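You operate a simulated robot arm through the tools that you are given. There is no shell and no other tool.

You are at the controls of a simulated robot arm. One attempt, no reset.

Task
Blow the dust off the brown filter in the blow seat at 1 bar.
Fine: hands out of the jet; leave it in the seat; blow dial back to nought.

The check looks at the end state, three seconds after you hand in, the way a careful person would. Anything else that was tipped, shoved, dropped, spilled or broken makes it a failure.

Robot
A 6-joint arm with a two-finger gripper, fixed in place. Base frame: the origin is at the foot of the arm, x ahead of it, y to its left, z up. Lengths are in m, angles in degrees, forces in N, time in s.
Its first joint turns from -166.0 to 166.0 degrees. Payload 2.45 kg.
Tool frame: the origin (TCP) lies between the finger pads and is the grasp point; the fingertips stand 0.02 m ahead of it; z points along the fingers, y is the line along which they close. Largest opening 0.14 m; the body of the gripper starts 0.168 m behind the TCP.
Orientation is that of the tool frame in the base frame, as a unit quaternion [x, y, z, w]. With the fingers straight down and closing along the base's y, the tool's x points along the base's -x, its y along +y and its z along -z.

Tools
- The arm moves only by the tool servo_tool. Its argument "targets" is a list of rows, each an object of numbers (a shift or turn left out is 0, a gripper value left out holds the last): "rx", "ry", "rz": the turn, a rotation vector about the tool's x, y, z in degrees; "x", "y", "z": the shift along the tool's x, y, z in m; "gripper": the finger opening in m, from 0 to 0.14. In form: [{"rx": .., "ry": .., "rz": .., "x": .., "y": .., "z": .., "gripper": ..}, ...]. A call has 1 to 20 rows; each row is the pose to reach, as a shift and turn from the pose commanded when the call began, along the tool's axes at that moment. Rows are played at 5 a second. More than 0.05 m and 8.6 degrees between two rows, or a gripper value outside its range, and nothing of the call is played. A pose out of reach is approached as far as the arm can. The call stops where the force on the tool passes 40 N (or 10 N more than at its start, if that is more) or the arm is blocked; 0.2 s more then pass. The fingers move at their own pace (about 0.045 m/s each) and stop on an object; they squeeze with about 24 N. The grip force told is the motor's: it shows also when the fingers shut on nothing. Time passes only in rows, and 0.2 s behind the last, so rows that repeat a pose let the fingers close. It gives the time, the measured TCP pose, the force on the tool (base axes), the opening and the grip force at its end, in the units of the frame above (readings bear some noise), with the torque about the TCP (base axes, N m) and any sound that the robot's microphone picked up.
- Cameras (640 x 400 px; columns grow to the right, rows downward): "scene" is fixed at [0.2206, 0.6504, 1.524]; the picture's right is [-0.49, -0.87, 0.00], its down [-0.50, 0.28, -0.82] and it looks along [0.71, -0.40, -0.57] (base axes); focal length 339 px, centre (320, 200). "wrist" rides on the gripper at [0.078, 0.011, -0.209] in the tool frame; the picture's right is [-0.14, 0.99, 0.00], its down [-0.92, -0.13, -0.37] and it looks along [-0.36, -0.05, 0.93] (tool axes); focal length 280 px, centre (320, 200). There is no depth. A picture from a camera that has moved, and an enlarged one, comes with that camera's place and axes in the base frame and with its lens.
- camera(camera): a new picture of that camera. No time passes.
- zoom(camera, box): a new picture of the part [left, top, right, bottom] of that camera's present view, enlarged. No time passes.
- finish_job(): hands the job in; it is judged then, once.

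Places have to be worked out from the pictures, the camera data and where the tool is seen. Open the gripper and draw the arm clear of the work before you hand the job in, unless the task says otherwise.

The tools are called after "Emit:" as name(argument=value, ...) on one line, values as JSON. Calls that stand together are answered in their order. servo_tool: Moves the arm, as the interface text tells. Its arguments: {"type":"object","properties":{"targets":{"type":"array"}},"required":["targets"]} The other tools are called the same way: camera (camera) takes a picture; zoom (camera, box) takes an enlarged picture of a part of a camera's view; finish_job () hands the job in.

At the start:

```text
t: 0.0
position: [0.6336, -0.1476, 1.2411]
ee_rot: [0.0, 1.0, 0.0, 0.0]
ft_force: [-0.1, 0.2, -0.9]
moment: [-0.02, 0.0, 0.02]
opening: 0.1402
finger_force: 0.0
```

scene: 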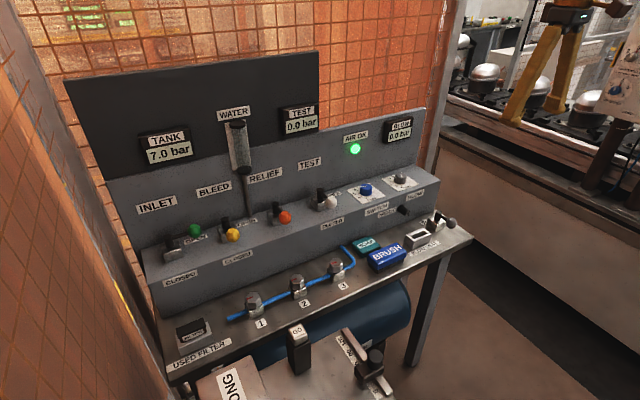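
wrist: 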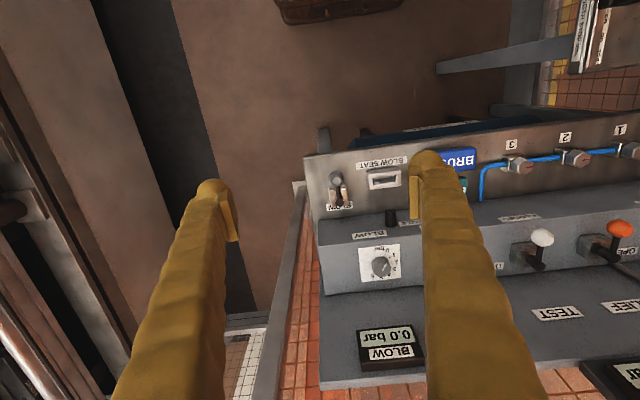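

I start by looking closer at the bench: the blow seat, blow dial and labels are on the right end of the scene view.

Emit:
zoom(camera="scene", box=[300, 100, 480, 290])

Emit:
zoom(camera="wrist", box=[300, 120, 500, 380])

Emit:
zoom(camera="scene", box=[130, 150, 330, 275])

Emit:
zoom(camera="scene", box=[150, 270, 420, 400])

```text
2.11 times, centred on (390, 195) of scene
camera zoom: at [0.2206, 0.6504, 1.524], right [-0.49, -0.87, 0.0], down [-0.5, 0.28, -0.82], along [0.71, -0.4, -0.57], focal length 713 px, centre (173, 210)
```

zoom: 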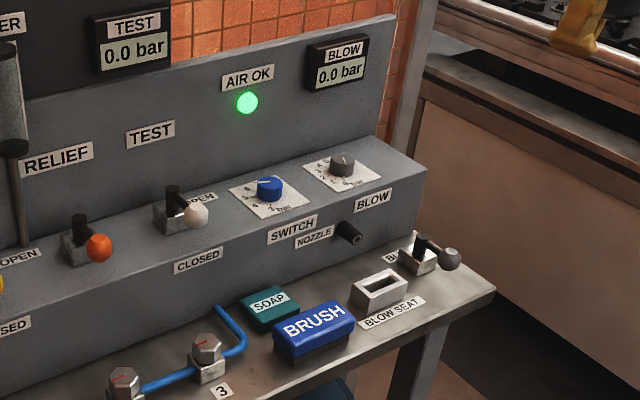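

```text
1.54 times, centred on (400, 250) of wrist
camera zoom: at [0.5562, -0.1368, 1.4505], right [0.14, 0.99, 0.0], down [0.92, -0.13, 0.37], along [0.36, -0.05, -0.93], focal length 431 px, centre (197, 123)
```

zoom: 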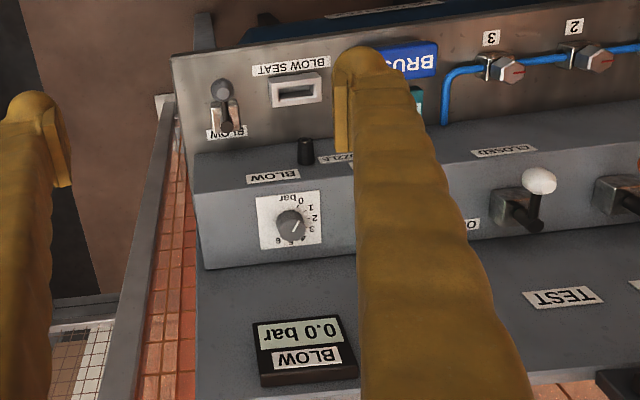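

```text
3.20 times, centred on (230, 212) of scene
camera zoom: at [0.2206, 0.6504, 1.524], right [-0.49, -0.87, 0.0], down [-0.5, 0.28, -0.82], along [0.71, -0.4, -0.57], focal length 1083 px, centre (608, 160)
```

zoom: 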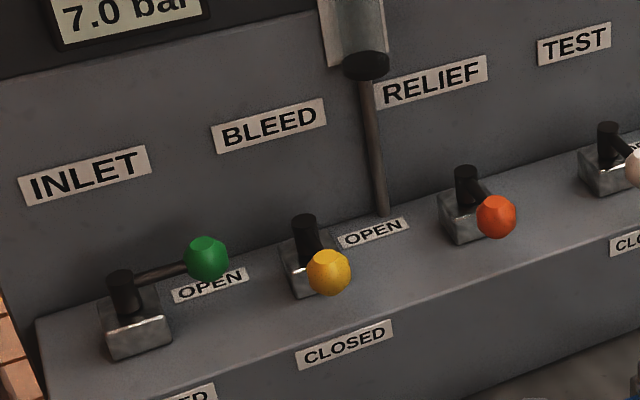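

```text
2.37 times, centred on (285, 335) of scene
camera zoom: at [0.2206, 0.6504, 1.524], right [-0.49, -0.87, 0.0], down [-0.5, 0.28, -0.82], along [0.71, -0.4, -0.57], focal length 802 px, centre (403, -120)
```

zoom: 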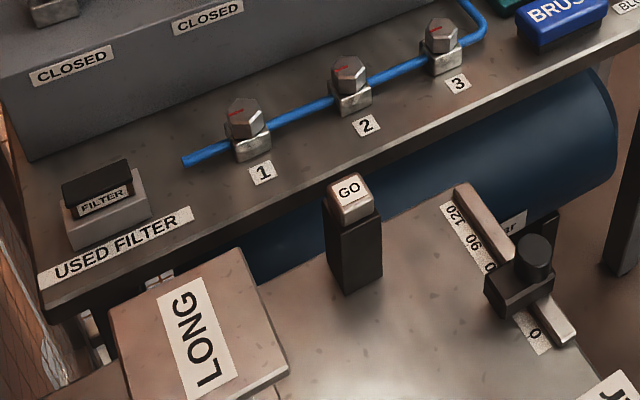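

The blow seat looks empty in these views (seat at about x 0.77, y -0.02, z 0.82; blow dial at about 0.925, -0.055, 0.94). I need to find the brown filter, so I zoom on the seat, the used-filter rack and the brown thing at the top of the wrist picture.

Emit:
zoom(camera="scene", box=[380, 200, 470, 256])

Emit:
zoom(camera="scene", box=[150, 300, 250, 370])

Emit:
zoom(camera="wrist", box=[240, 0, 480, 150])

Emit:
zoom(camera="wrist", box=[440, 0, 640, 125])

Emit:
zoom(camera="scene", box=[320, 140, 440, 215])

```text
7.11 times, centred on (425, 228) of scene
camera zoom: at [0.2206, 0.6504, 1.524], right [-0.49, -0.87, 0.0], down [-0.5, 0.28, -0.82], along [0.71, -0.4, -0.57], focal length 2408 px, centre (-427, 1)
```

zoom: 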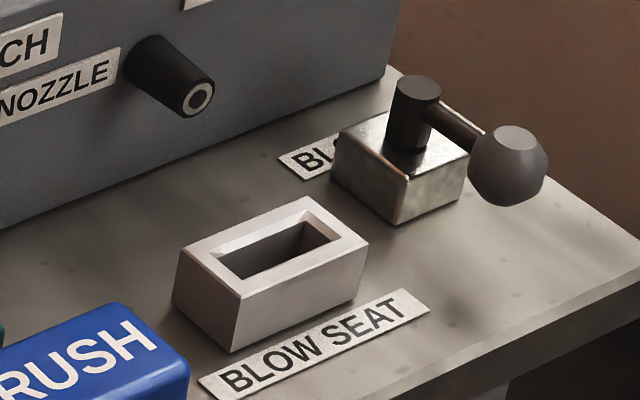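

```text
5.71 times, centred on (200, 335) of scene
camera zoom: at [0.2206, 0.6504, 1.524], right [-0.49, -0.87, 0.0], down [-0.5, 0.28, -0.82], along [0.71, -0.4, -0.57], focal length 1935 px, centre (1006, -571)
```

zoom: 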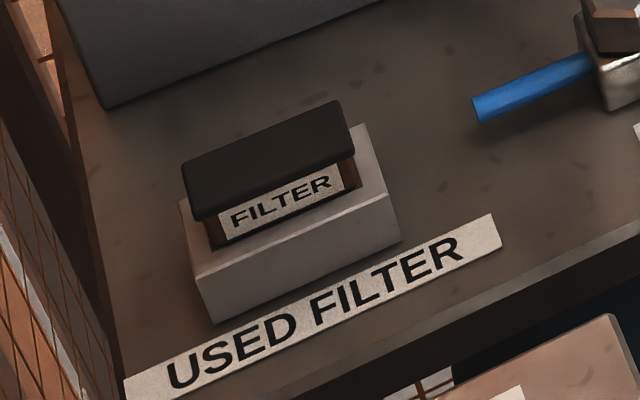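

```text
2.67 times, centred on (360, 75) of wrist
camera zoom: at [0.5562, -0.1368, 1.4505], right [0.14, 0.99, 0.0], down [0.92, -0.13, 0.37], along [0.36, -0.05, -0.93], focal length 748 px, centre (213, 533)
```

zoom: 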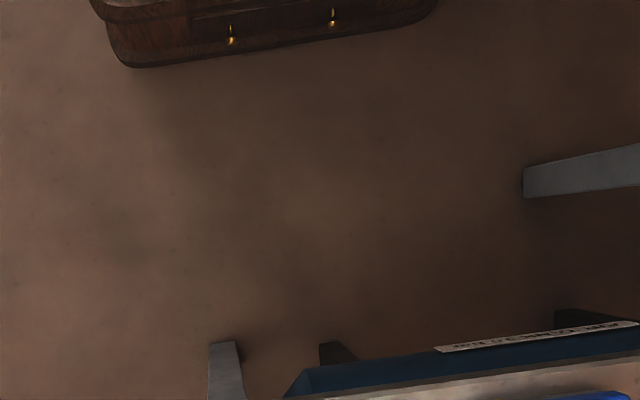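

```text
3.20 times, centred on (540, 62) of wrist
camera zoom: at [0.5562, -0.1368, 1.4505], right [0.14, 0.99, 0.0], down [0.92, -0.13, 0.37], along [0.36, -0.05, -0.93], focal length 897 px, centre (-384, 640)
```

zoom: 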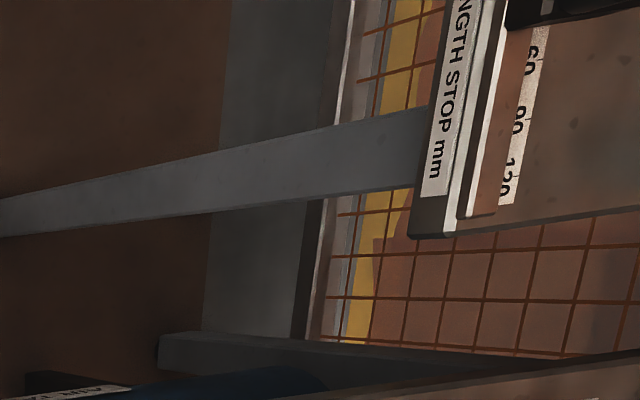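

```text
5.33 times, centred on (380, 178) of scene
camera zoom: at [0.2206, 0.6504, 1.524], right [-0.49, -0.87, 0.0], down [-0.5, 0.28, -0.82], along [0.71, -0.4, -0.57], focal length 1806 px, centre (0, 320)
```

zoom: 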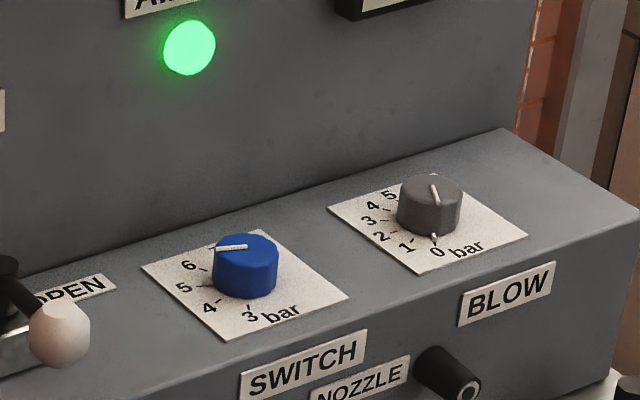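

The used-filter rack holds a filter with a black cap and brown body, at about x 0.75, y 0.68; the blow seat is empty. I move the arm high along +y to look at that end from the wrist camera before deciding.

Emit:
servo_tool(targets=[{"y": 0.045}, {"y": 0.09}, {"y": 0.135}, {"y": 0.18}, {"y": 0.225}, {"y": 0.27}, {"y": 0.315}, {"y": 0.36}, {"y": 0.405}, {"y": 0.45}, {"y": 0.495}, {"y": 0.54}, {"y": 0.58}])

Emit:
camera(camera="wrist")

Emit:
camera(camera="scene")

```text
t: 2.8
position: [0.6345, 0.4338, 1.2427]
ee_rot: [0.0, 1.0, 0.0, -0.001]
ft_force: [-0.7, -0.5, 0.3]
moment: [0.0, -0.06, 0.03]
opening: 0.1401
finger_force: 0.0
```

```text
taken
camera wrist: at [0.5563, 0.4433, 1.4511], right [0.14, 0.99, 0.0], down [0.92, -0.13, 0.37], along [0.37, -0.05, -0.93], focal length 280 px, centre (320, 200)
```

wrist: 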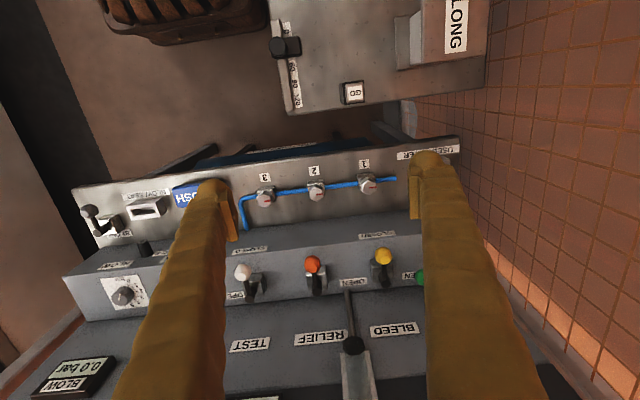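

```text
taken
```

scene: 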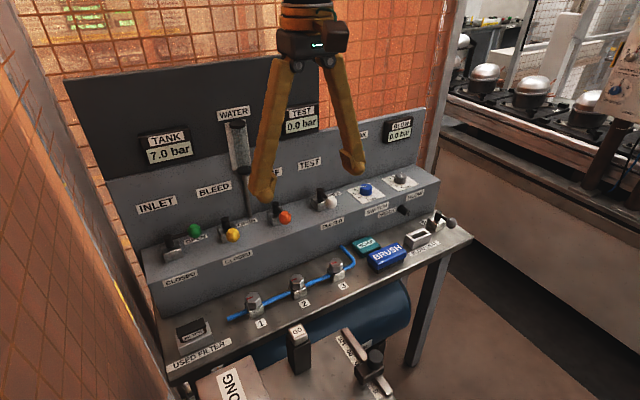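

The used filter is hidden behind the right finger. I shift further along +y and back so it comes out between the fingers, and zoom on the neighbouring station.

Emit:
servo_tool(targets=[{"y": 0.04, "x": 0.03}, {"y": 0.08, "x": 0.05}, {"y": 0.12, "x": 0.08}, {"y": 0.16, "x": 0.1}, {"y": 0.18, "x": 0.12}])

Emit:
camera(camera="wrist")

```text
t: 4.0
position: [0.5136, 0.6149, 1.2406]
ee_rot: [0.001, 1.0, 0.0, 0.0]
ft_force: [-0.3, 0.2, 0.9]
moment: [0.0, -0.03, 0.01]
opening: 0.1395
finger_force: 0.1
```

```text
taken
camera wrist: at [0.4356, 0.6245, 1.4503], right [0.14, 0.99, 0.0], down [0.92, -0.13, 0.37], along [0.36, -0.05, -0.93], focal length 280 px, centre (320, 200)
```

wrist: 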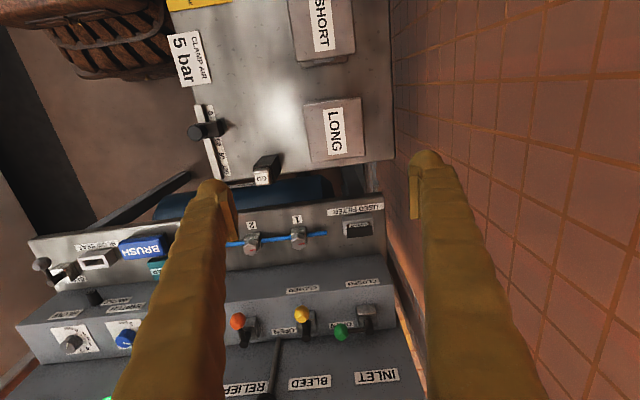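

Now the used-filter rack is visible; I zoom on it and on the other items near the left station.

Emit:
zoom(camera="wrist", box=[310, 190, 410, 252])

Emit:
zoom(camera="wrist", box=[0, 220, 200, 380])

Emit:
zoom(camera="wrist", box=[150, 0, 390, 200])

```text
6.40 times, centred on (360, 221) of wrist
camera zoom: at [0.4356, 0.6245, 1.4503], right [0.14, 0.99, 0.0], down [0.92, -0.13, 0.37], along [0.36, -0.05, -0.93], focal length 1794 px, centre (64, 66)
```

zoom: 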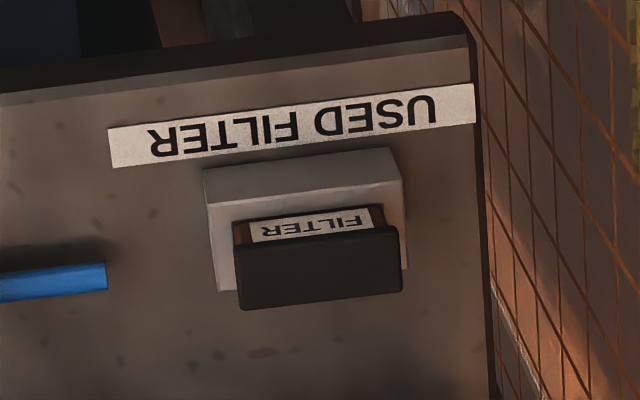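

```text
2.50 times, centred on (100, 300) of wrist
camera zoom: at [0.4356, 0.6245, 1.4503], right [0.14, 0.99, 0.0], down [0.92, -0.13, 0.37], along [0.36, -0.05, -0.93], focal length 701 px, centre (870, -50)
```

zoom: 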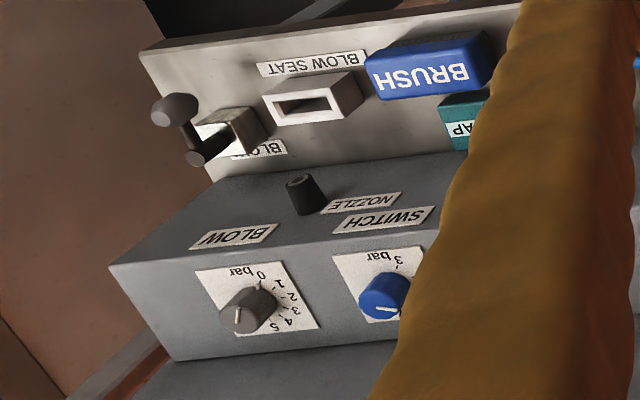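

```text
2.00 times, centred on (270, 100) of wrist
camera zoom: at [0.4356, 0.6245, 1.4503], right [0.14, 0.99, 0.0], down [0.92, -0.13, 0.37], along [0.36, -0.05, -0.93], focal length 561 px, centre (420, 400)
```

zoom: 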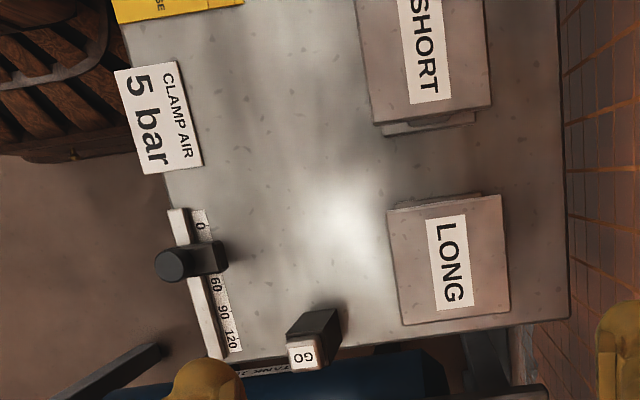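

The rack holds a single filter: black cap, brown body labelled FILTER. To be sure it is the only brown filter about, I move back over the left station, staying high, and look.

Emit:
servo_tool(targets=[{"x": 0.045}, {"x": 0.09}, {"x": 0.135}, {"x": 0.18}, {"x": 0.225}, {"x": 0.27}, {"x": 0.315}, {"x": 0.36}])

Emit:
camera(camera="wrist")

Emit:
camera(camera="scene")

```text
t: 5.8
position: [0.1527, 0.6028, 1.2619]
ee_rot: [0.002, 1.0, 0.016, 0.004]
ft_force: [-0.2, -0.8, 0.3]
moment: [0.02, -0.04, -0.01]
opening: 0.1397
finger_force: 0.0
```

```text
taken
camera wrist: at [0.073, 0.6052, 1.4709], right [0.14, 0.99, 0.03], down [0.92, -0.14, 0.37], along [0.37, -0.02, -0.93], focal length 280 px, centre (320, 200)
```

wrist: 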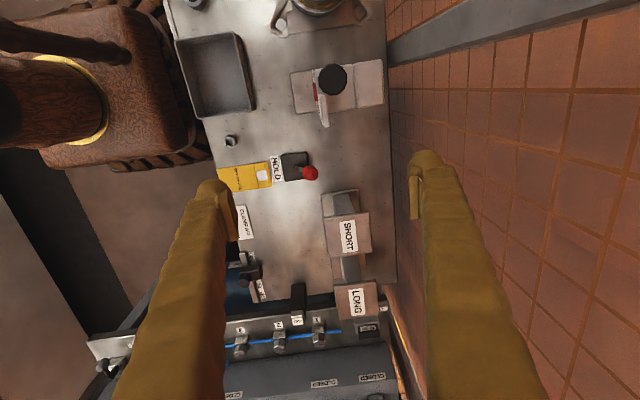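

```text
taken
```

scene: 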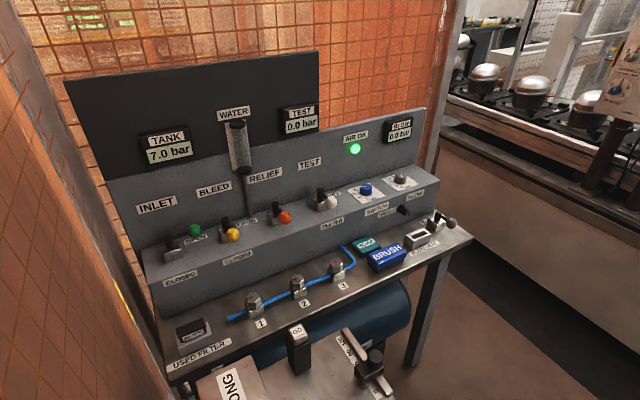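

No other filter on that station (drill/clamp bench), so the used filter with the brown body is the one; by triangulation its cap is near (0.763, 0.677, 0.85). I move back out above it, still high, to look from closer.

Emit:
servo_tool(targets=[{"x": -0.045}, {"x": -0.09}, {"x": -0.135}, {"x": -0.18}, {"x": -0.225}, {"x": -0.27}, {"x": -0.315}, {"x": -0.36}, {"x": -0.405, "y": 0.01}, {"x": -0.45, "y": 0.02}, {"x": -0.49, "y": 0.04}, {"x": -0.51, "y": 0.06, "z": 0.03}, {"x": -0.52, "y": 0.065, "z": 0.07}, {"x": -0.53, "y": 0.065, "z": 0.11}, {"x": -0.54, "y": 0.065, "z": 0.15}])

Emit:
camera(camera="wrist")

Emit:
camera(camera="scene")

```text
t: 9.0
position: [0.6949, 0.6774, 1.0915]
ee_rot: [0.0, 1.0, 0.0, 0.0]
ft_force: [-0.4, -0.1, 0.9]
moment: [0.04, 0.0, -0.02]
opening: 0.1401
finger_force: 0.0
```

```text
taken
camera wrist: at [0.618, 0.6876, 1.3007], right [0.14, 0.99, 0.0], down [0.92, -0.13, 0.37], along [0.37, -0.05, -0.93], focal length 280 px, centre (320, 200)
```

wrist: 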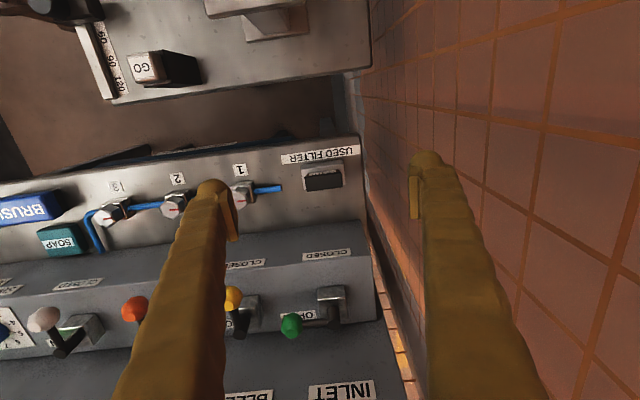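

```text
taken
```

scene: 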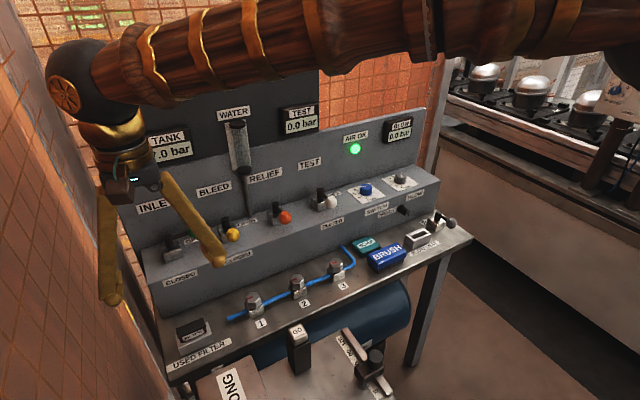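

The filter is right below, between the fingers. I zoom in to measure the cap and holder.

Emit:
zoom(camera="wrist", box=[275, 140, 371, 200])

Emit:
zoom(camera="scene", box=[90, 280, 260, 386])

```text
6.67 times, centred on (323, 170) of wrist
camera zoom: at [0.618, 0.6876, 1.3007], right [0.14, 0.99, 0.0], down [0.92, -0.13, 0.37], along [0.37, -0.05, -0.93], focal length 1869 px, centre (300, 400)
```

zoom: 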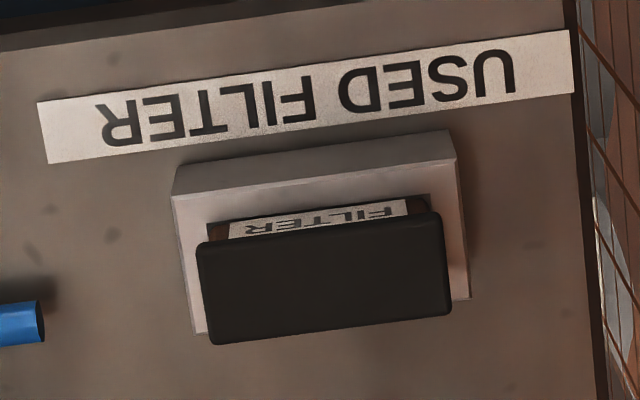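

```text
3.76 times, centred on (175, 333) of scene
camera zoom: at [0.2206, 0.6504, 1.524], right [-0.49, -0.87, 0.0], down [-0.5, 0.28, -0.82], along [0.71, -0.4, -0.57], focal length 1275 px, centre (866, -301)
```

zoom: 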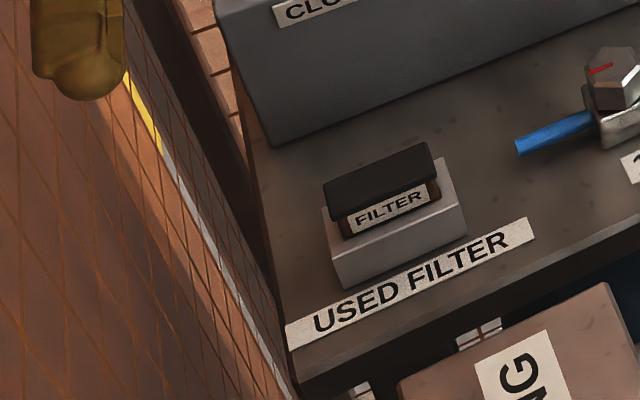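

Cap is about 60 x 22 x 10 mm on a brown body standing ~15 mm out of the holder (holder top about z 0.82). I lower toward it with a narrower opening and check reach and alignment.

Emit:
servo_tool(targets=[{"x": -0.02, "z": 0.03, "gripper": 0.095}, {"x": -0.04, "z": 0.06}, {"x": -0.06, "z": 0.09}, {"x": -0.068, "z": 0.12}, {"x": -0.068, "z": 0.15}, {"x": -0.068, "z": 0.15}])

Emit:
camera(camera="wrist")

Emit:
camera(camera="scene")

```text
t: 10.4
position: [0.7635, 0.678, 0.9392]
ee_rot: [0.0, 1.0, 0.0, 0.001]
ft_force: [0.0, 0.1, 0.0]
moment: [-0.03, -0.03, 0.0]
opening: 0.0953
finger_force: 0.1
```

```text
taken
camera wrist: at [0.6848, 0.6882, 1.1493], right [0.14, 0.99, 0.0], down [0.92, -0.13, 0.37], along [0.36, -0.05, -0.93], focal length 280 px, centre (320, 200)
```

wrist: 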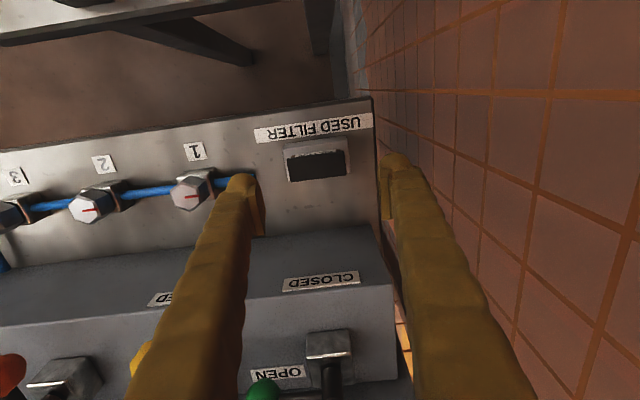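

```text
taken
```

scene: 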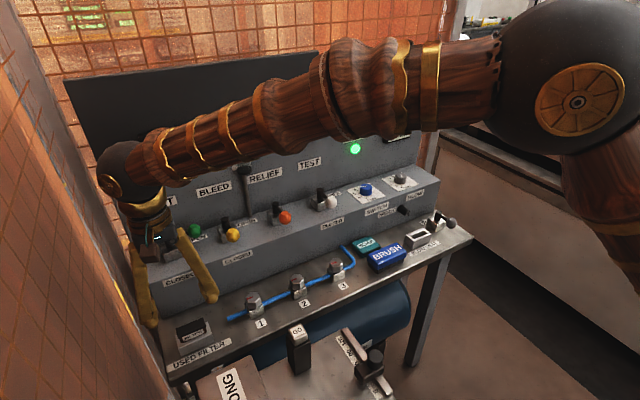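

Reach is fine (0.7635, 0.678, 0.939). I zoom to refine the filter's place relative to the TCP.

Emit:
zoom(camera="wrist", box=[240, 110, 400, 210])

Emit:
zoom(camera="scene", box=[110, 230, 260, 374])

```text
4.00 times, centred on (320, 160) of wrist
camera zoom: at [0.6848, 0.6882, 1.1493], right [0.14, 0.99, 0.0], down [0.92, -0.13, 0.37], along [0.36, -0.05, -0.93], focal length 1122 px, centre (320, 360)
```

zoom: 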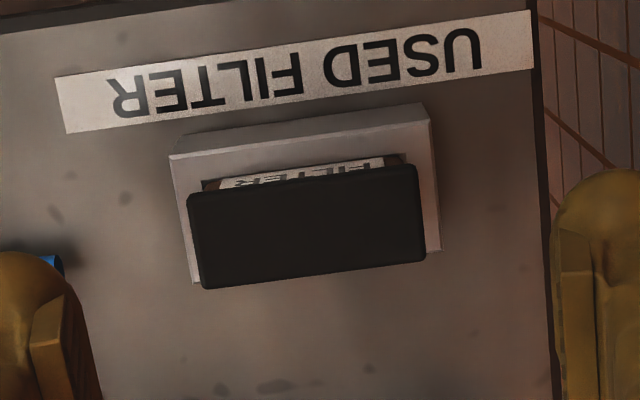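

```text
2.78 times, centred on (185, 302) of scene
camera zoom: at [0.2206, 0.6504, 1.524], right [-0.49, -0.87, 0.0], down [-0.5, 0.28, -0.82], along [0.71, -0.4, -0.57], focal length 940 px, centre (695, -83)
```

zoom: 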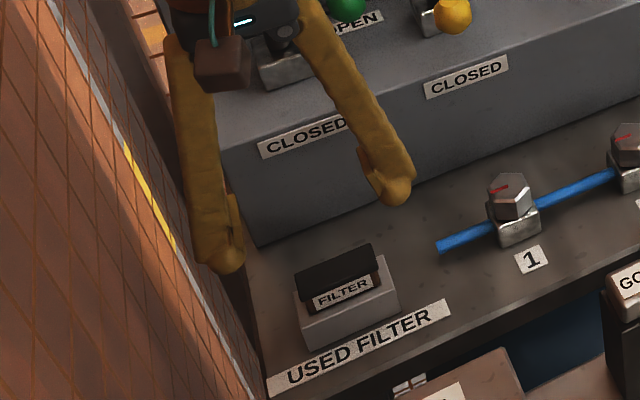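

Label corners triangulate the bench top to about z 0.796. I zoom tightly with the scene camera to measure holder and cap heights.

Emit:
zoom(camera="scene", box=[165, 305, 229, 345])

Emit:
zoom(camera="wrist", box=[276, 130, 356, 190])

```text
10.00 times, centred on (197, 325) of scene
camera zoom: at [0.2206, 0.6504, 1.524], right [-0.49, -0.87, 0.0], down [-0.5, 0.28, -0.82], along [0.71, -0.4, -0.57], focal length 3386 px, centre (1550, -1050)
```

zoom: 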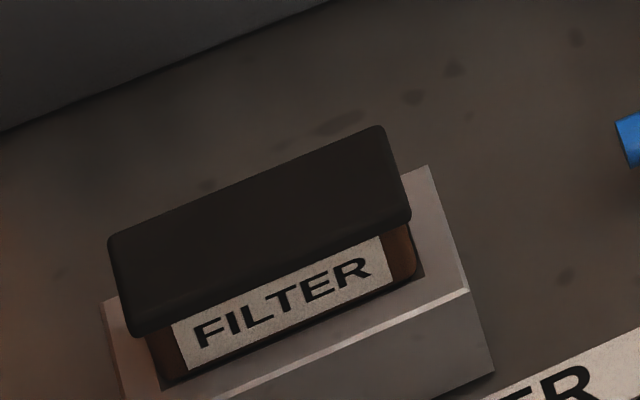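

```text
6.67 times, centred on (316, 160) of wrist
camera zoom: at [0.6848, 0.6882, 1.1493], right [0.14, 0.99, 0.0], down [0.92, -0.13, 0.37], along [0.36, -0.05, -0.93], focal length 1869 px, centre (347, 467)
```

zoom: 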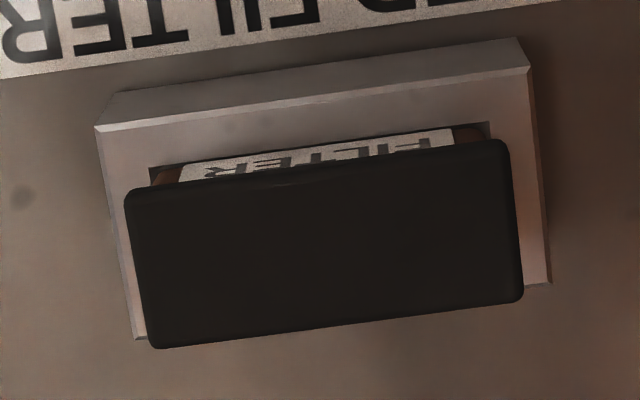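

Measured: holder top ≈ 0.826, cap top ≈ 0.852, cap about 60 x 25 x 7 mm. Before picking it up, I raise and go to the blow seat at the same height to compare its picture with the holder's, so I can transfer the offset exactly.

Emit:
servo_tool(targets=[{"z": -0.045}, {"z": -0.09}, {"z": -0.13, "y": -0.02}, {"z": -0.16, "y": -0.055}, {"z": -0.16, "y": -0.1}, {"z": -0.16, "y": -0.145}, {"z": -0.16, "y": -0.19}, {"z": -0.16, "y": -0.235}, {"z": -0.16, "y": -0.28}, {"z": -0.16, "y": -0.325}, {"z": -0.16, "y": -0.37}, {"z": -0.16, "y": -0.415}, {"z": -0.16, "y": -0.46}, {"z": -0.16, "y": -0.505}, {"z": -0.16, "y": -0.55}, {"z": -0.16, "y": -0.595}, {"z": -0.16, "y": -0.64}, {"z": -0.16, "y": -0.675}, {"z": -0.15, "y": -0.694}, {"z": -0.14, "y": -0.694}])

Emit:
camera(camera="wrist")

Emit:
camera(camera="scene")

```text
t: 14.6
position: [0.7612, -0.0168, 1.0814]
ee_rot: [0.0, 1.0, 0.0, 0.0]
ft_force: [0.1, 0.7, -0.1]
moment: [-0.02, 0.0, -0.01]
opening: 0.0951
finger_force: 0.0
```

```text
taken
camera wrist: at [0.6839, -0.0065, 1.2911], right [0.14, 0.99, 0.0], down [0.92, -0.13, 0.37], along [0.37, -0.05, -0.93], focal length 280 px, centre (320, 200)
```

wrist: 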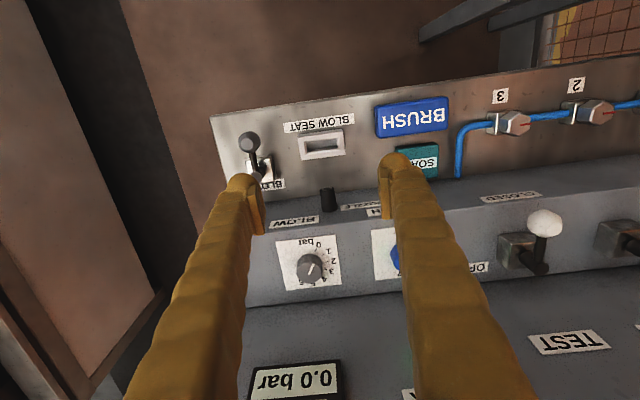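

```text
taken
```

scene: 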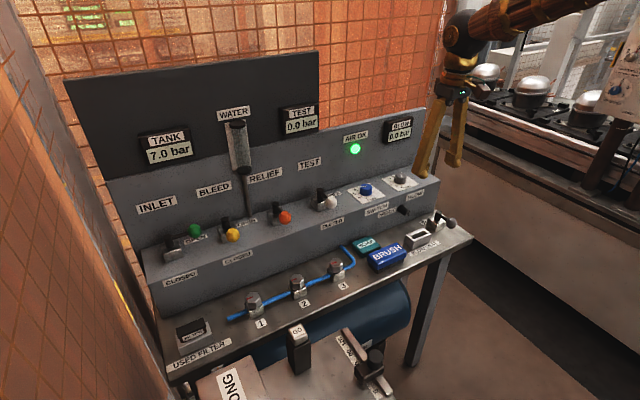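

The view covers seat, nozzle, dial and lever. I zoom on the dial and the seat/lever from here before going lower.

Emit:
zoom(camera="wrist", box=[268, 225, 348, 300])

Emit:
zoom(camera="wrist", box=[215, 105, 375, 215])

```text
5.33 times, centred on (308, 262) of wrist
camera zoom: at [0.6839, -0.0065, 1.2911], right [0.14, 0.99, 0.0], down [0.92, -0.13, 0.37], along [0.37, -0.05, -0.93], focal length 1495 px, centre (384, -133)
```

zoom: 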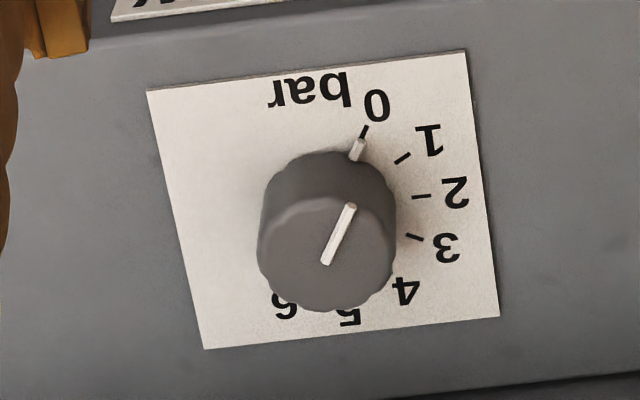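

```text
3.64 times, centred on (295, 160) of wrist
camera zoom: at [0.6839, -0.0065, 1.2911], right [0.14, 0.99, 0.0], down [0.92, -0.13, 0.37], along [0.37, -0.05, -0.93], focal length 1020 px, centre (411, 346)
```

zoom: 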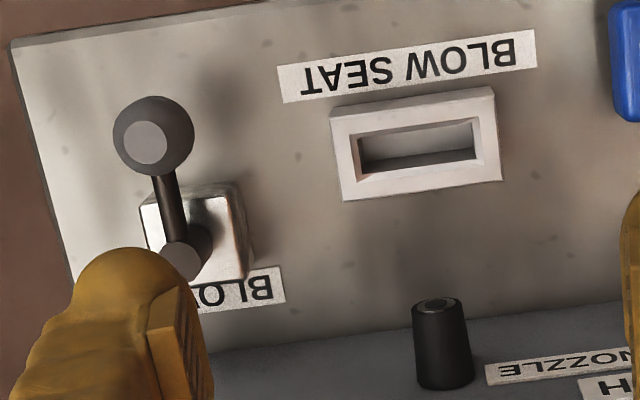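

The dial's pointer sits at 0, with 30° per bar, increasing clockwise from above; lever points to the front (closed). I go down over the seat to the same height I had over the holder, to match the two pictures.

Emit:
servo_tool(targets=[{"z": 0.04}, {"z": 0.08}, {"z": 0.12}, {"z": 0.14}, {"z": 0.14}])

Emit:
zoom(camera="wrist", box=[240, 110, 400, 210])

Emit:
camera(camera="wrist")

Emit:
zoom(camera="wrist", box=[276, 130, 356, 190])

```text
t: 15.8
position: [0.7626, -0.0166, 0.9419]
ee_rot: [0.0, 1.0, 0.0, 0.001]
ft_force: [0.4, -1.1, 0.3]
moment: [-0.01, -0.01, 0.04]
opening: 0.0951
finger_force: 0.1
```

```text
4.00 times, centred on (320, 160) of wrist
camera zoom: at [0.6845, -0.0067, 1.1512], right [0.14, 0.99, 0.0], down [0.92, -0.13, 0.37], along [0.37, -0.05, -0.93], focal length 1122 px, centre (320, 360)
```

zoom: 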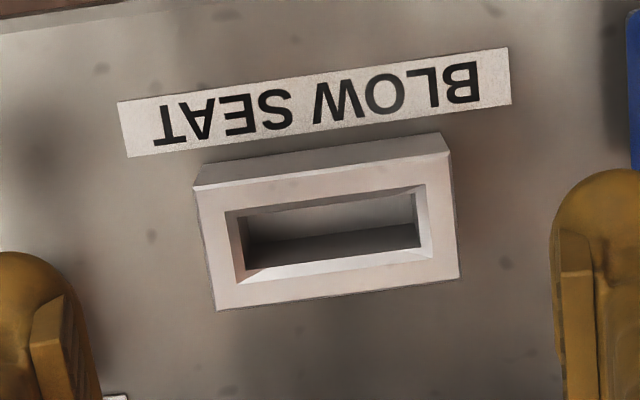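

```text
taken
camera wrist: at [0.6845, -0.0067, 1.1512], right [0.14, 0.99, 0.0], down [0.92, -0.13, 0.37], along [0.37, -0.05, -0.93], focal length 280 px, centre (320, 200)
```

wrist: 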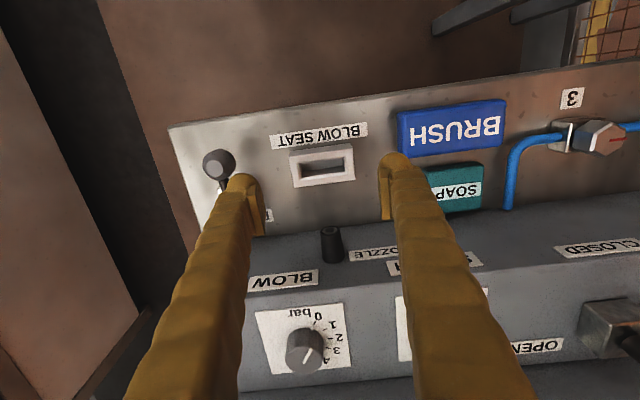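

```text
6.67 times, centred on (316, 160) of wrist
camera zoom: at [0.6845, -0.0067, 1.1512], right [0.14, 0.99, 0.0], down [0.92, -0.13, 0.37], along [0.37, -0.05, -0.93], focal length 1869 px, centre (347, 467)
```

zoom: 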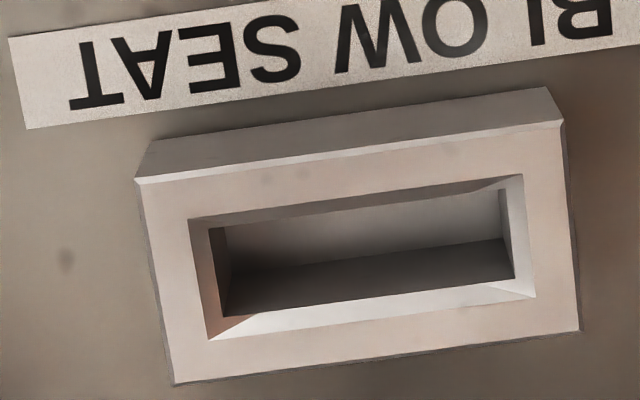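

Matching corners, the seat lies at holder + (0.0096, -0.689) m; both same height. Next I set the dial: I rise, move over the knob (about 0.935, -0.057) staying above the backboard, and look.

Emit:
servo_tool(targets=[{"z": -0.045, "gripper": 0.065}, {"z": -0.09}, {"z": -0.135}, {"z": -0.165}, {"z": -0.165, "x": -0.04, "y": -0.01}, {"z": -0.165, "x": -0.08, "y": -0.02}, {"z": -0.165, "x": -0.12, "y": -0.03}, {"z": -0.165, "x": -0.15, "y": -0.04}, {"z": -0.165, "x": -0.173, "y": -0.04}, {"z": -0.165, "x": -0.173, "y": -0.04}])

Emit:
camera(camera="wrist")

Emit:
camera(camera="scene")

```text
t: 18.0
position: [0.9354, -0.0561, 1.1066]
ee_rot: [0.0, 1.0, 0.0, -0.001]
ft_force: [-0.9, -0.9, 0.2]
moment: [0.02, -0.01, 0.02]
opening: 0.0651
finger_force: 0.1
```

```text
taken
camera wrist: at [0.8576, -0.0461, 1.3159], right [0.14, 0.99, 0.0], down [0.92, -0.13, 0.37], along [0.36, -0.05, -0.93], focal length 280 px, centre (320, 200)
```

wrist: 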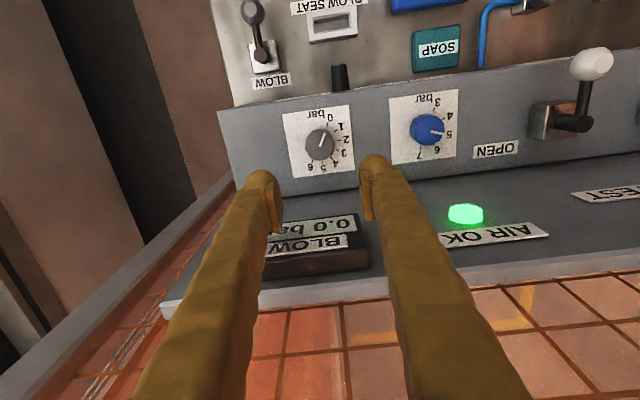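

```text
taken
```

scene: 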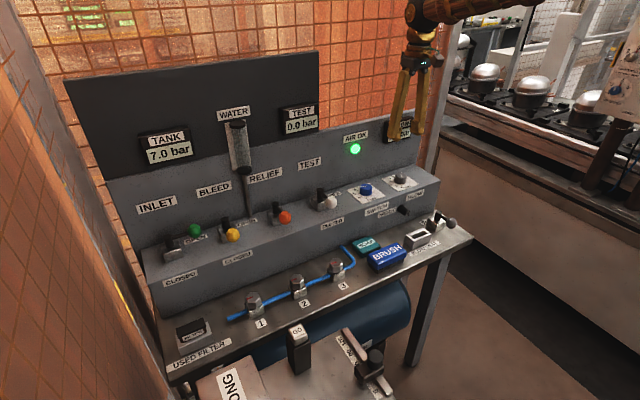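

The knob is visible just in front of the fingers; I zoom to locate it precisely and check the display/backboard clearance.

Emit:
zoom(camera="wrist", box=[264, 95, 376, 180])

Emit:
zoom(camera="wrist", box=[150, 160, 450, 340])

Emit:
zoom(camera="scene", box=[350, 60, 470, 200])

```text
4.71 times, centred on (320, 138) of wrist
camera zoom: at [0.8576, -0.0461, 1.3159], right [0.14, 0.99, 0.0], down [0.92, -0.13, 0.37], along [0.36, -0.05, -0.93], focal length 1320 px, centre (320, 494)
```

zoom: 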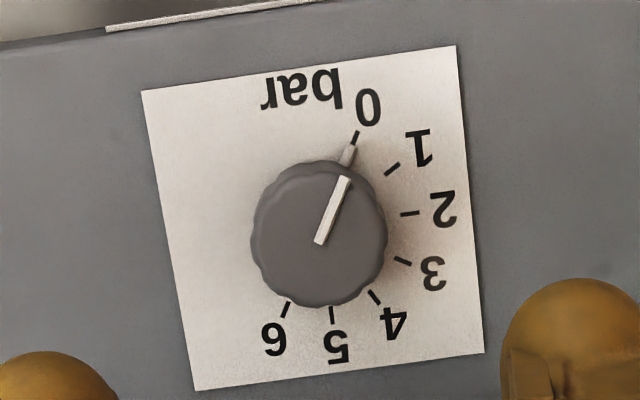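

```text
2.13 times, centred on (300, 250) of wrist
camera zoom: at [0.8576, -0.0461, 1.3159], right [0.14, 0.99, 0.0], down [0.92, -0.13, 0.37], along [0.36, -0.05, -0.93], focal length 598 px, centre (363, 93)
```

zoom: 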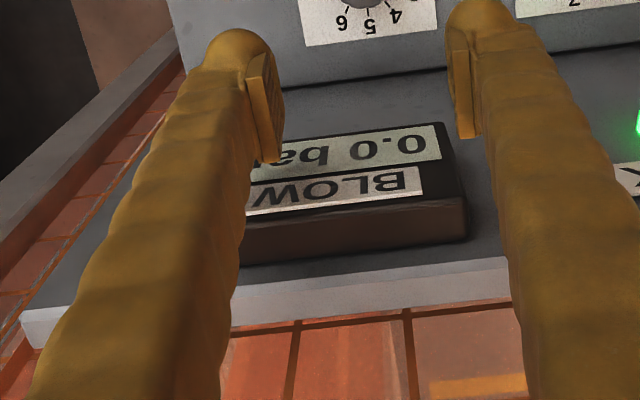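

```text
2.86 times, centred on (410, 130) of scene
camera zoom: at [0.2206, 0.6504, 1.524], right [-0.49, -0.87, 0.0], down [-0.5, 0.28, -0.82], along [0.71, -0.4, -0.57], focal length 967 px, centre (63, 400)
```

zoom: 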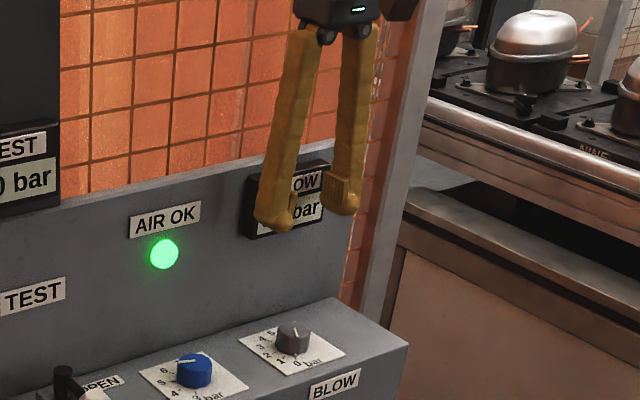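

Knob axis refined to about (0.925, -0.0555), knob top z ≈ 0.949; the display front (x 0.981, top z 1.118) clears the gripper body if I hold at TCP z ≈ 0.955 and turn symmetrically ±15°. I pre-turn -15° and come down around the knob.

Emit:
servo_tool(targets=[{"x": 0.0096, "y": 0.001, "rz": -5}, {"x": 0.0096, "y": 0.001, "rz": -10, "z": 0.03}, {"x": 0.0096, "y": 0.001, "rz": -15, "z": 0.06}, {"x": 0.0096, "y": 0.001, "rz": -15, "z": 0.09}, {"x": 0.0096, "y": 0.001, "rz": -15, "z": 0.115}, {"x": 0.0096, "y": 0.001, "rz": -15, "z": 0.115}])

Emit:
camera(camera="wrist")

Emit:
camera(camera="scene")

```text
t: 19.4
position: [0.9249, -0.0541, 0.9905]
ee_rot: [-0.13, 0.991, 0.0, 0.0]
ft_force: [-0.3, -0.2, 0.0]
moment: [0.02, -0.03, -0.01]
opening: 0.0651
finger_force: 0.0
```

```text
taken
camera wrist: at [0.8473, -0.0654, 1.2009], right [-0.12, 0.99, 0.0], down [0.92, 0.12, 0.37], along [0.37, 0.05, -0.93], focal length 280 px, centre (320, 200)
```

wrist: 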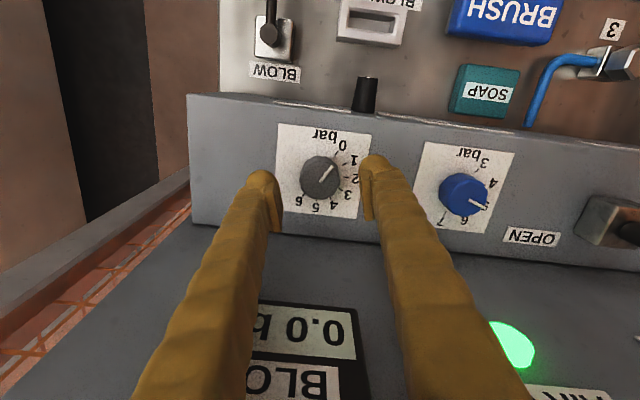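

```text
taken
```

scene: 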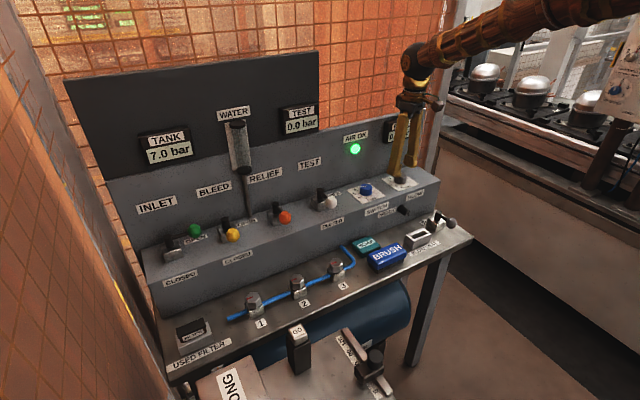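

The knob appears well centred between the fingers; I zoom to verify before the last descent.

Emit:
zoom(camera="wrist", box=[240, 120, 400, 240])

Emit:
zoom(camera="scene", box=[350, 80, 470, 220])

```text
3.33 times, centred on (320, 180) of wrist
camera zoom: at [0.8473, -0.0654, 1.2009], right [-0.12, 0.99, 0.0], down [0.92, 0.12, 0.37], along [0.37, 0.05, -0.93], focal length 935 px, centre (320, 267)
```

zoom: 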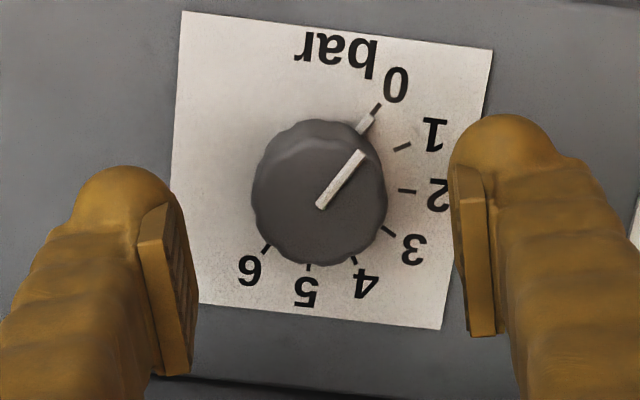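

```text
2.86 times, centred on (410, 150) of scene
camera zoom: at [0.2206, 0.6504, 1.524], right [-0.49, -0.87, 0.0], down [-0.5, 0.28, -0.82], along [0.71, -0.4, -0.57], focal length 967 px, centre (63, 343)
```

zoom: 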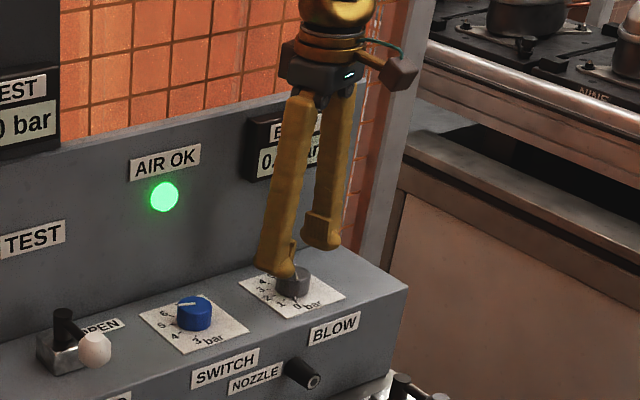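

Knob lies within ~2 mm of the expected centre. I descend to TCP z ≈ 0.955 and close on the knob.

Emit:
servo_tool(targets=[{"z": 0.018}, {"z": 0.036}, {"z": 0.036}, {"z": 0.036, "gripper": 0.045}, {"z": 0.036, "gripper": 0.03}, {"z": 0.036, "gripper": 0.03}, {"z": 0.036, "gripper": 0.03}])

Emit:
zoom(camera="wrist", box=[220, 120, 420, 400])

Emit:
zoom(camera="scene", box=[350, 80, 470, 220])

```text
t: 21.0
position: [0.9266, -0.0556, 0.9536]
ee_rot: [-0.131, 0.991, 0.0, 0.001]
ft_force: [-0.5, 0.3, -0.8]
moment: [0.0, -0.01, 0.0]
opening: 0.0357
finger_force: 44.6
```

```text
1.43 times, centred on (320, 260) of wrist
camera zoom: at [0.8474, -0.0655, 1.1645], right [-0.12, 0.99, 0.0], down [0.92, 0.11, 0.37], along [0.37, 0.05, -0.93], focal length 401 px, centre (320, 114)
```

zoom: 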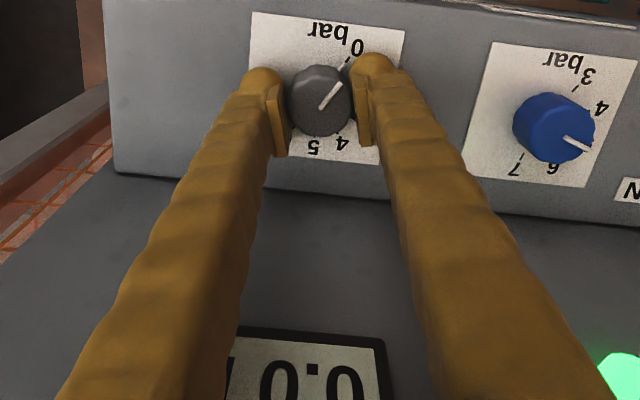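

```text
2.86 times, centred on (410, 150) of scene
camera zoom: at [0.2206, 0.6504, 1.524], right [-0.49, -0.87, 0.0], down [-0.5, 0.28, -0.82], along [0.71, -0.4, -0.57], focal length 967 px, centre (63, 343)
```

zoom: 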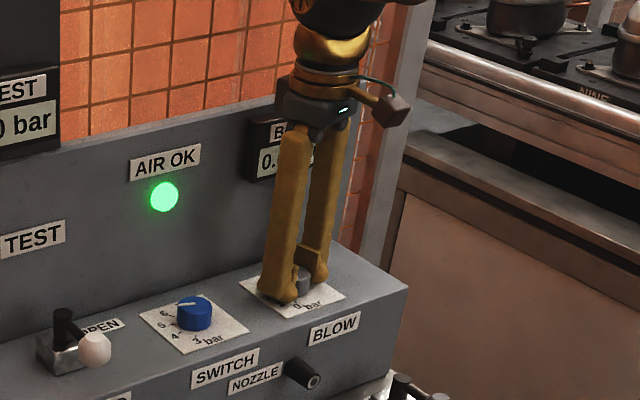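

The knob is held (opening 0.0357). I turn 30° clockwise from above (tool rz +30) in small steps and read the display.

Emit:
servo_tool(targets=[{"rz": 5}, {"rz": 10}, {"rz": 15}, {"rz": 20}, {"rz": 25}, {"rz": 30}, {"rz": 30}, {"rz": 30}])

Emit:
camera(camera="wrist")

Emit:
zoom(camera="scene", box=[350, 80, 470, 220])

```text
t: 22.8
position: [0.9248, -0.055, 0.9543]
ee_rot: [0.131, 0.991, 0.0, 0.001]
ft_force: [-13.5, -8.5, 6.1]
moment: [-0.08, 0.24, 0.01]
opening: 0.0357
finger_force: 44.8
```

```text
taken
camera wrist: at [0.8532, -0.025, 1.1645], right [0.39, 0.92, 0.0], down [0.86, -0.36, 0.37], along [0.34, -0.14, -0.93], focal length 280 px, centre (320, 200)
```

wrist: 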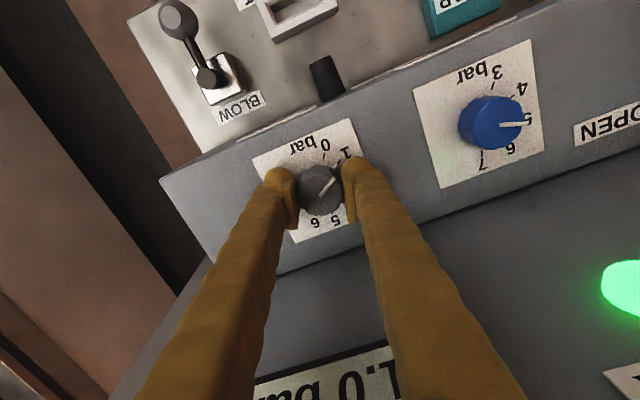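

```text
2.86 times, centred on (410, 150) of scene
camera zoom: at [0.2206, 0.6504, 1.524], right [-0.49, -0.87, 0.0], down [-0.5, 0.28, -0.82], along [0.71, -0.4, -0.57], focal length 967 px, centre (63, 343)
```

zoom: 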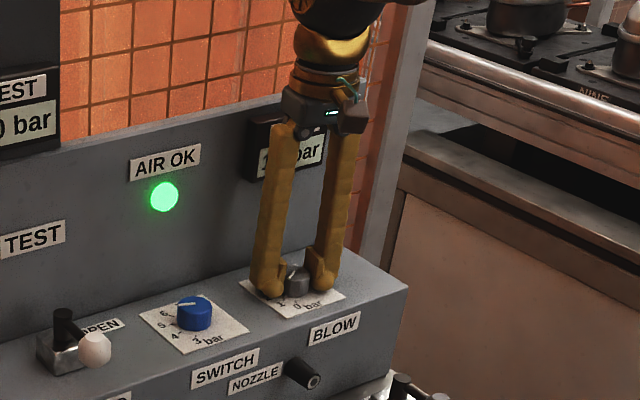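

The display now reads 1.0 bar. I open the fingers, lift straight up, and check the display.

Emit:
servo_tool(targets=[{"gripper": 0.045}, {"gripper": 0.065}, {"gripper": 0.065}, {"z": -0.03}, {"z": -0.07}, {"z": -0.11}, {"z": -0.15}, {"z": -0.15}])

Emit:
camera(camera="wrist")

Emit:
zoom(camera="scene", box=[350, 80, 470, 220])

```text
t: 24.6
position: [0.9261, -0.0551, 1.1039]
ee_rot: [0.13, 0.991, -0.001, -0.001]
ft_force: [0.0, 0.1, 0.5]
moment: [0.0, 0.0, 0.0]
opening: 0.065
finger_force: 0.2
```

```text
taken
camera wrist: at [0.8532, -0.0254, 1.3137], right [0.39, 0.92, 0.0], down [0.86, -0.36, 0.37], along [0.34, -0.14, -0.93], focal length 280 px, centre (320, 200)
```

wrist: 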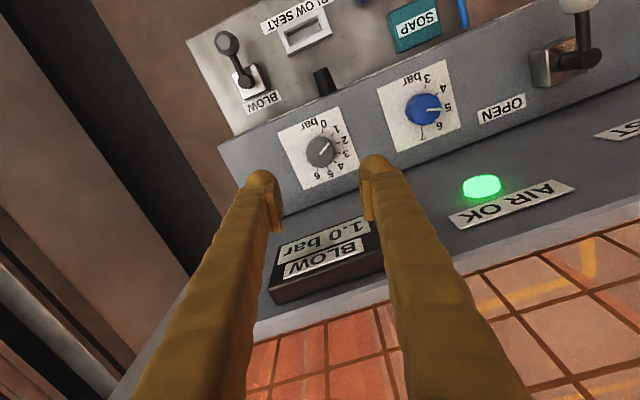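

```text
2.86 times, centred on (410, 150) of scene
camera zoom: at [0.2206, 0.6504, 1.524], right [-0.49, -0.87, 0.0], down [-0.5, 0.28, -0.82], along [0.71, -0.4, -0.57], focal length 967 px, centre (63, 343)
```

zoom: 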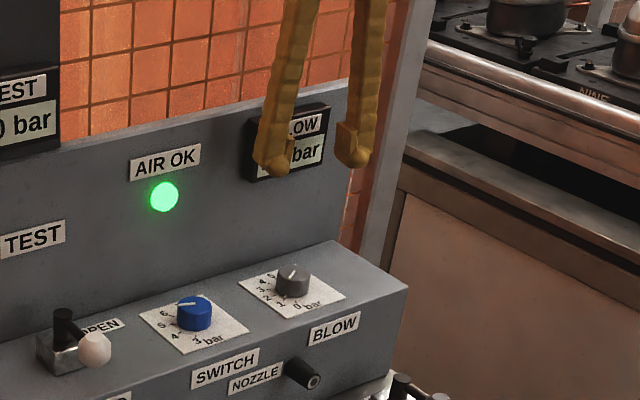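

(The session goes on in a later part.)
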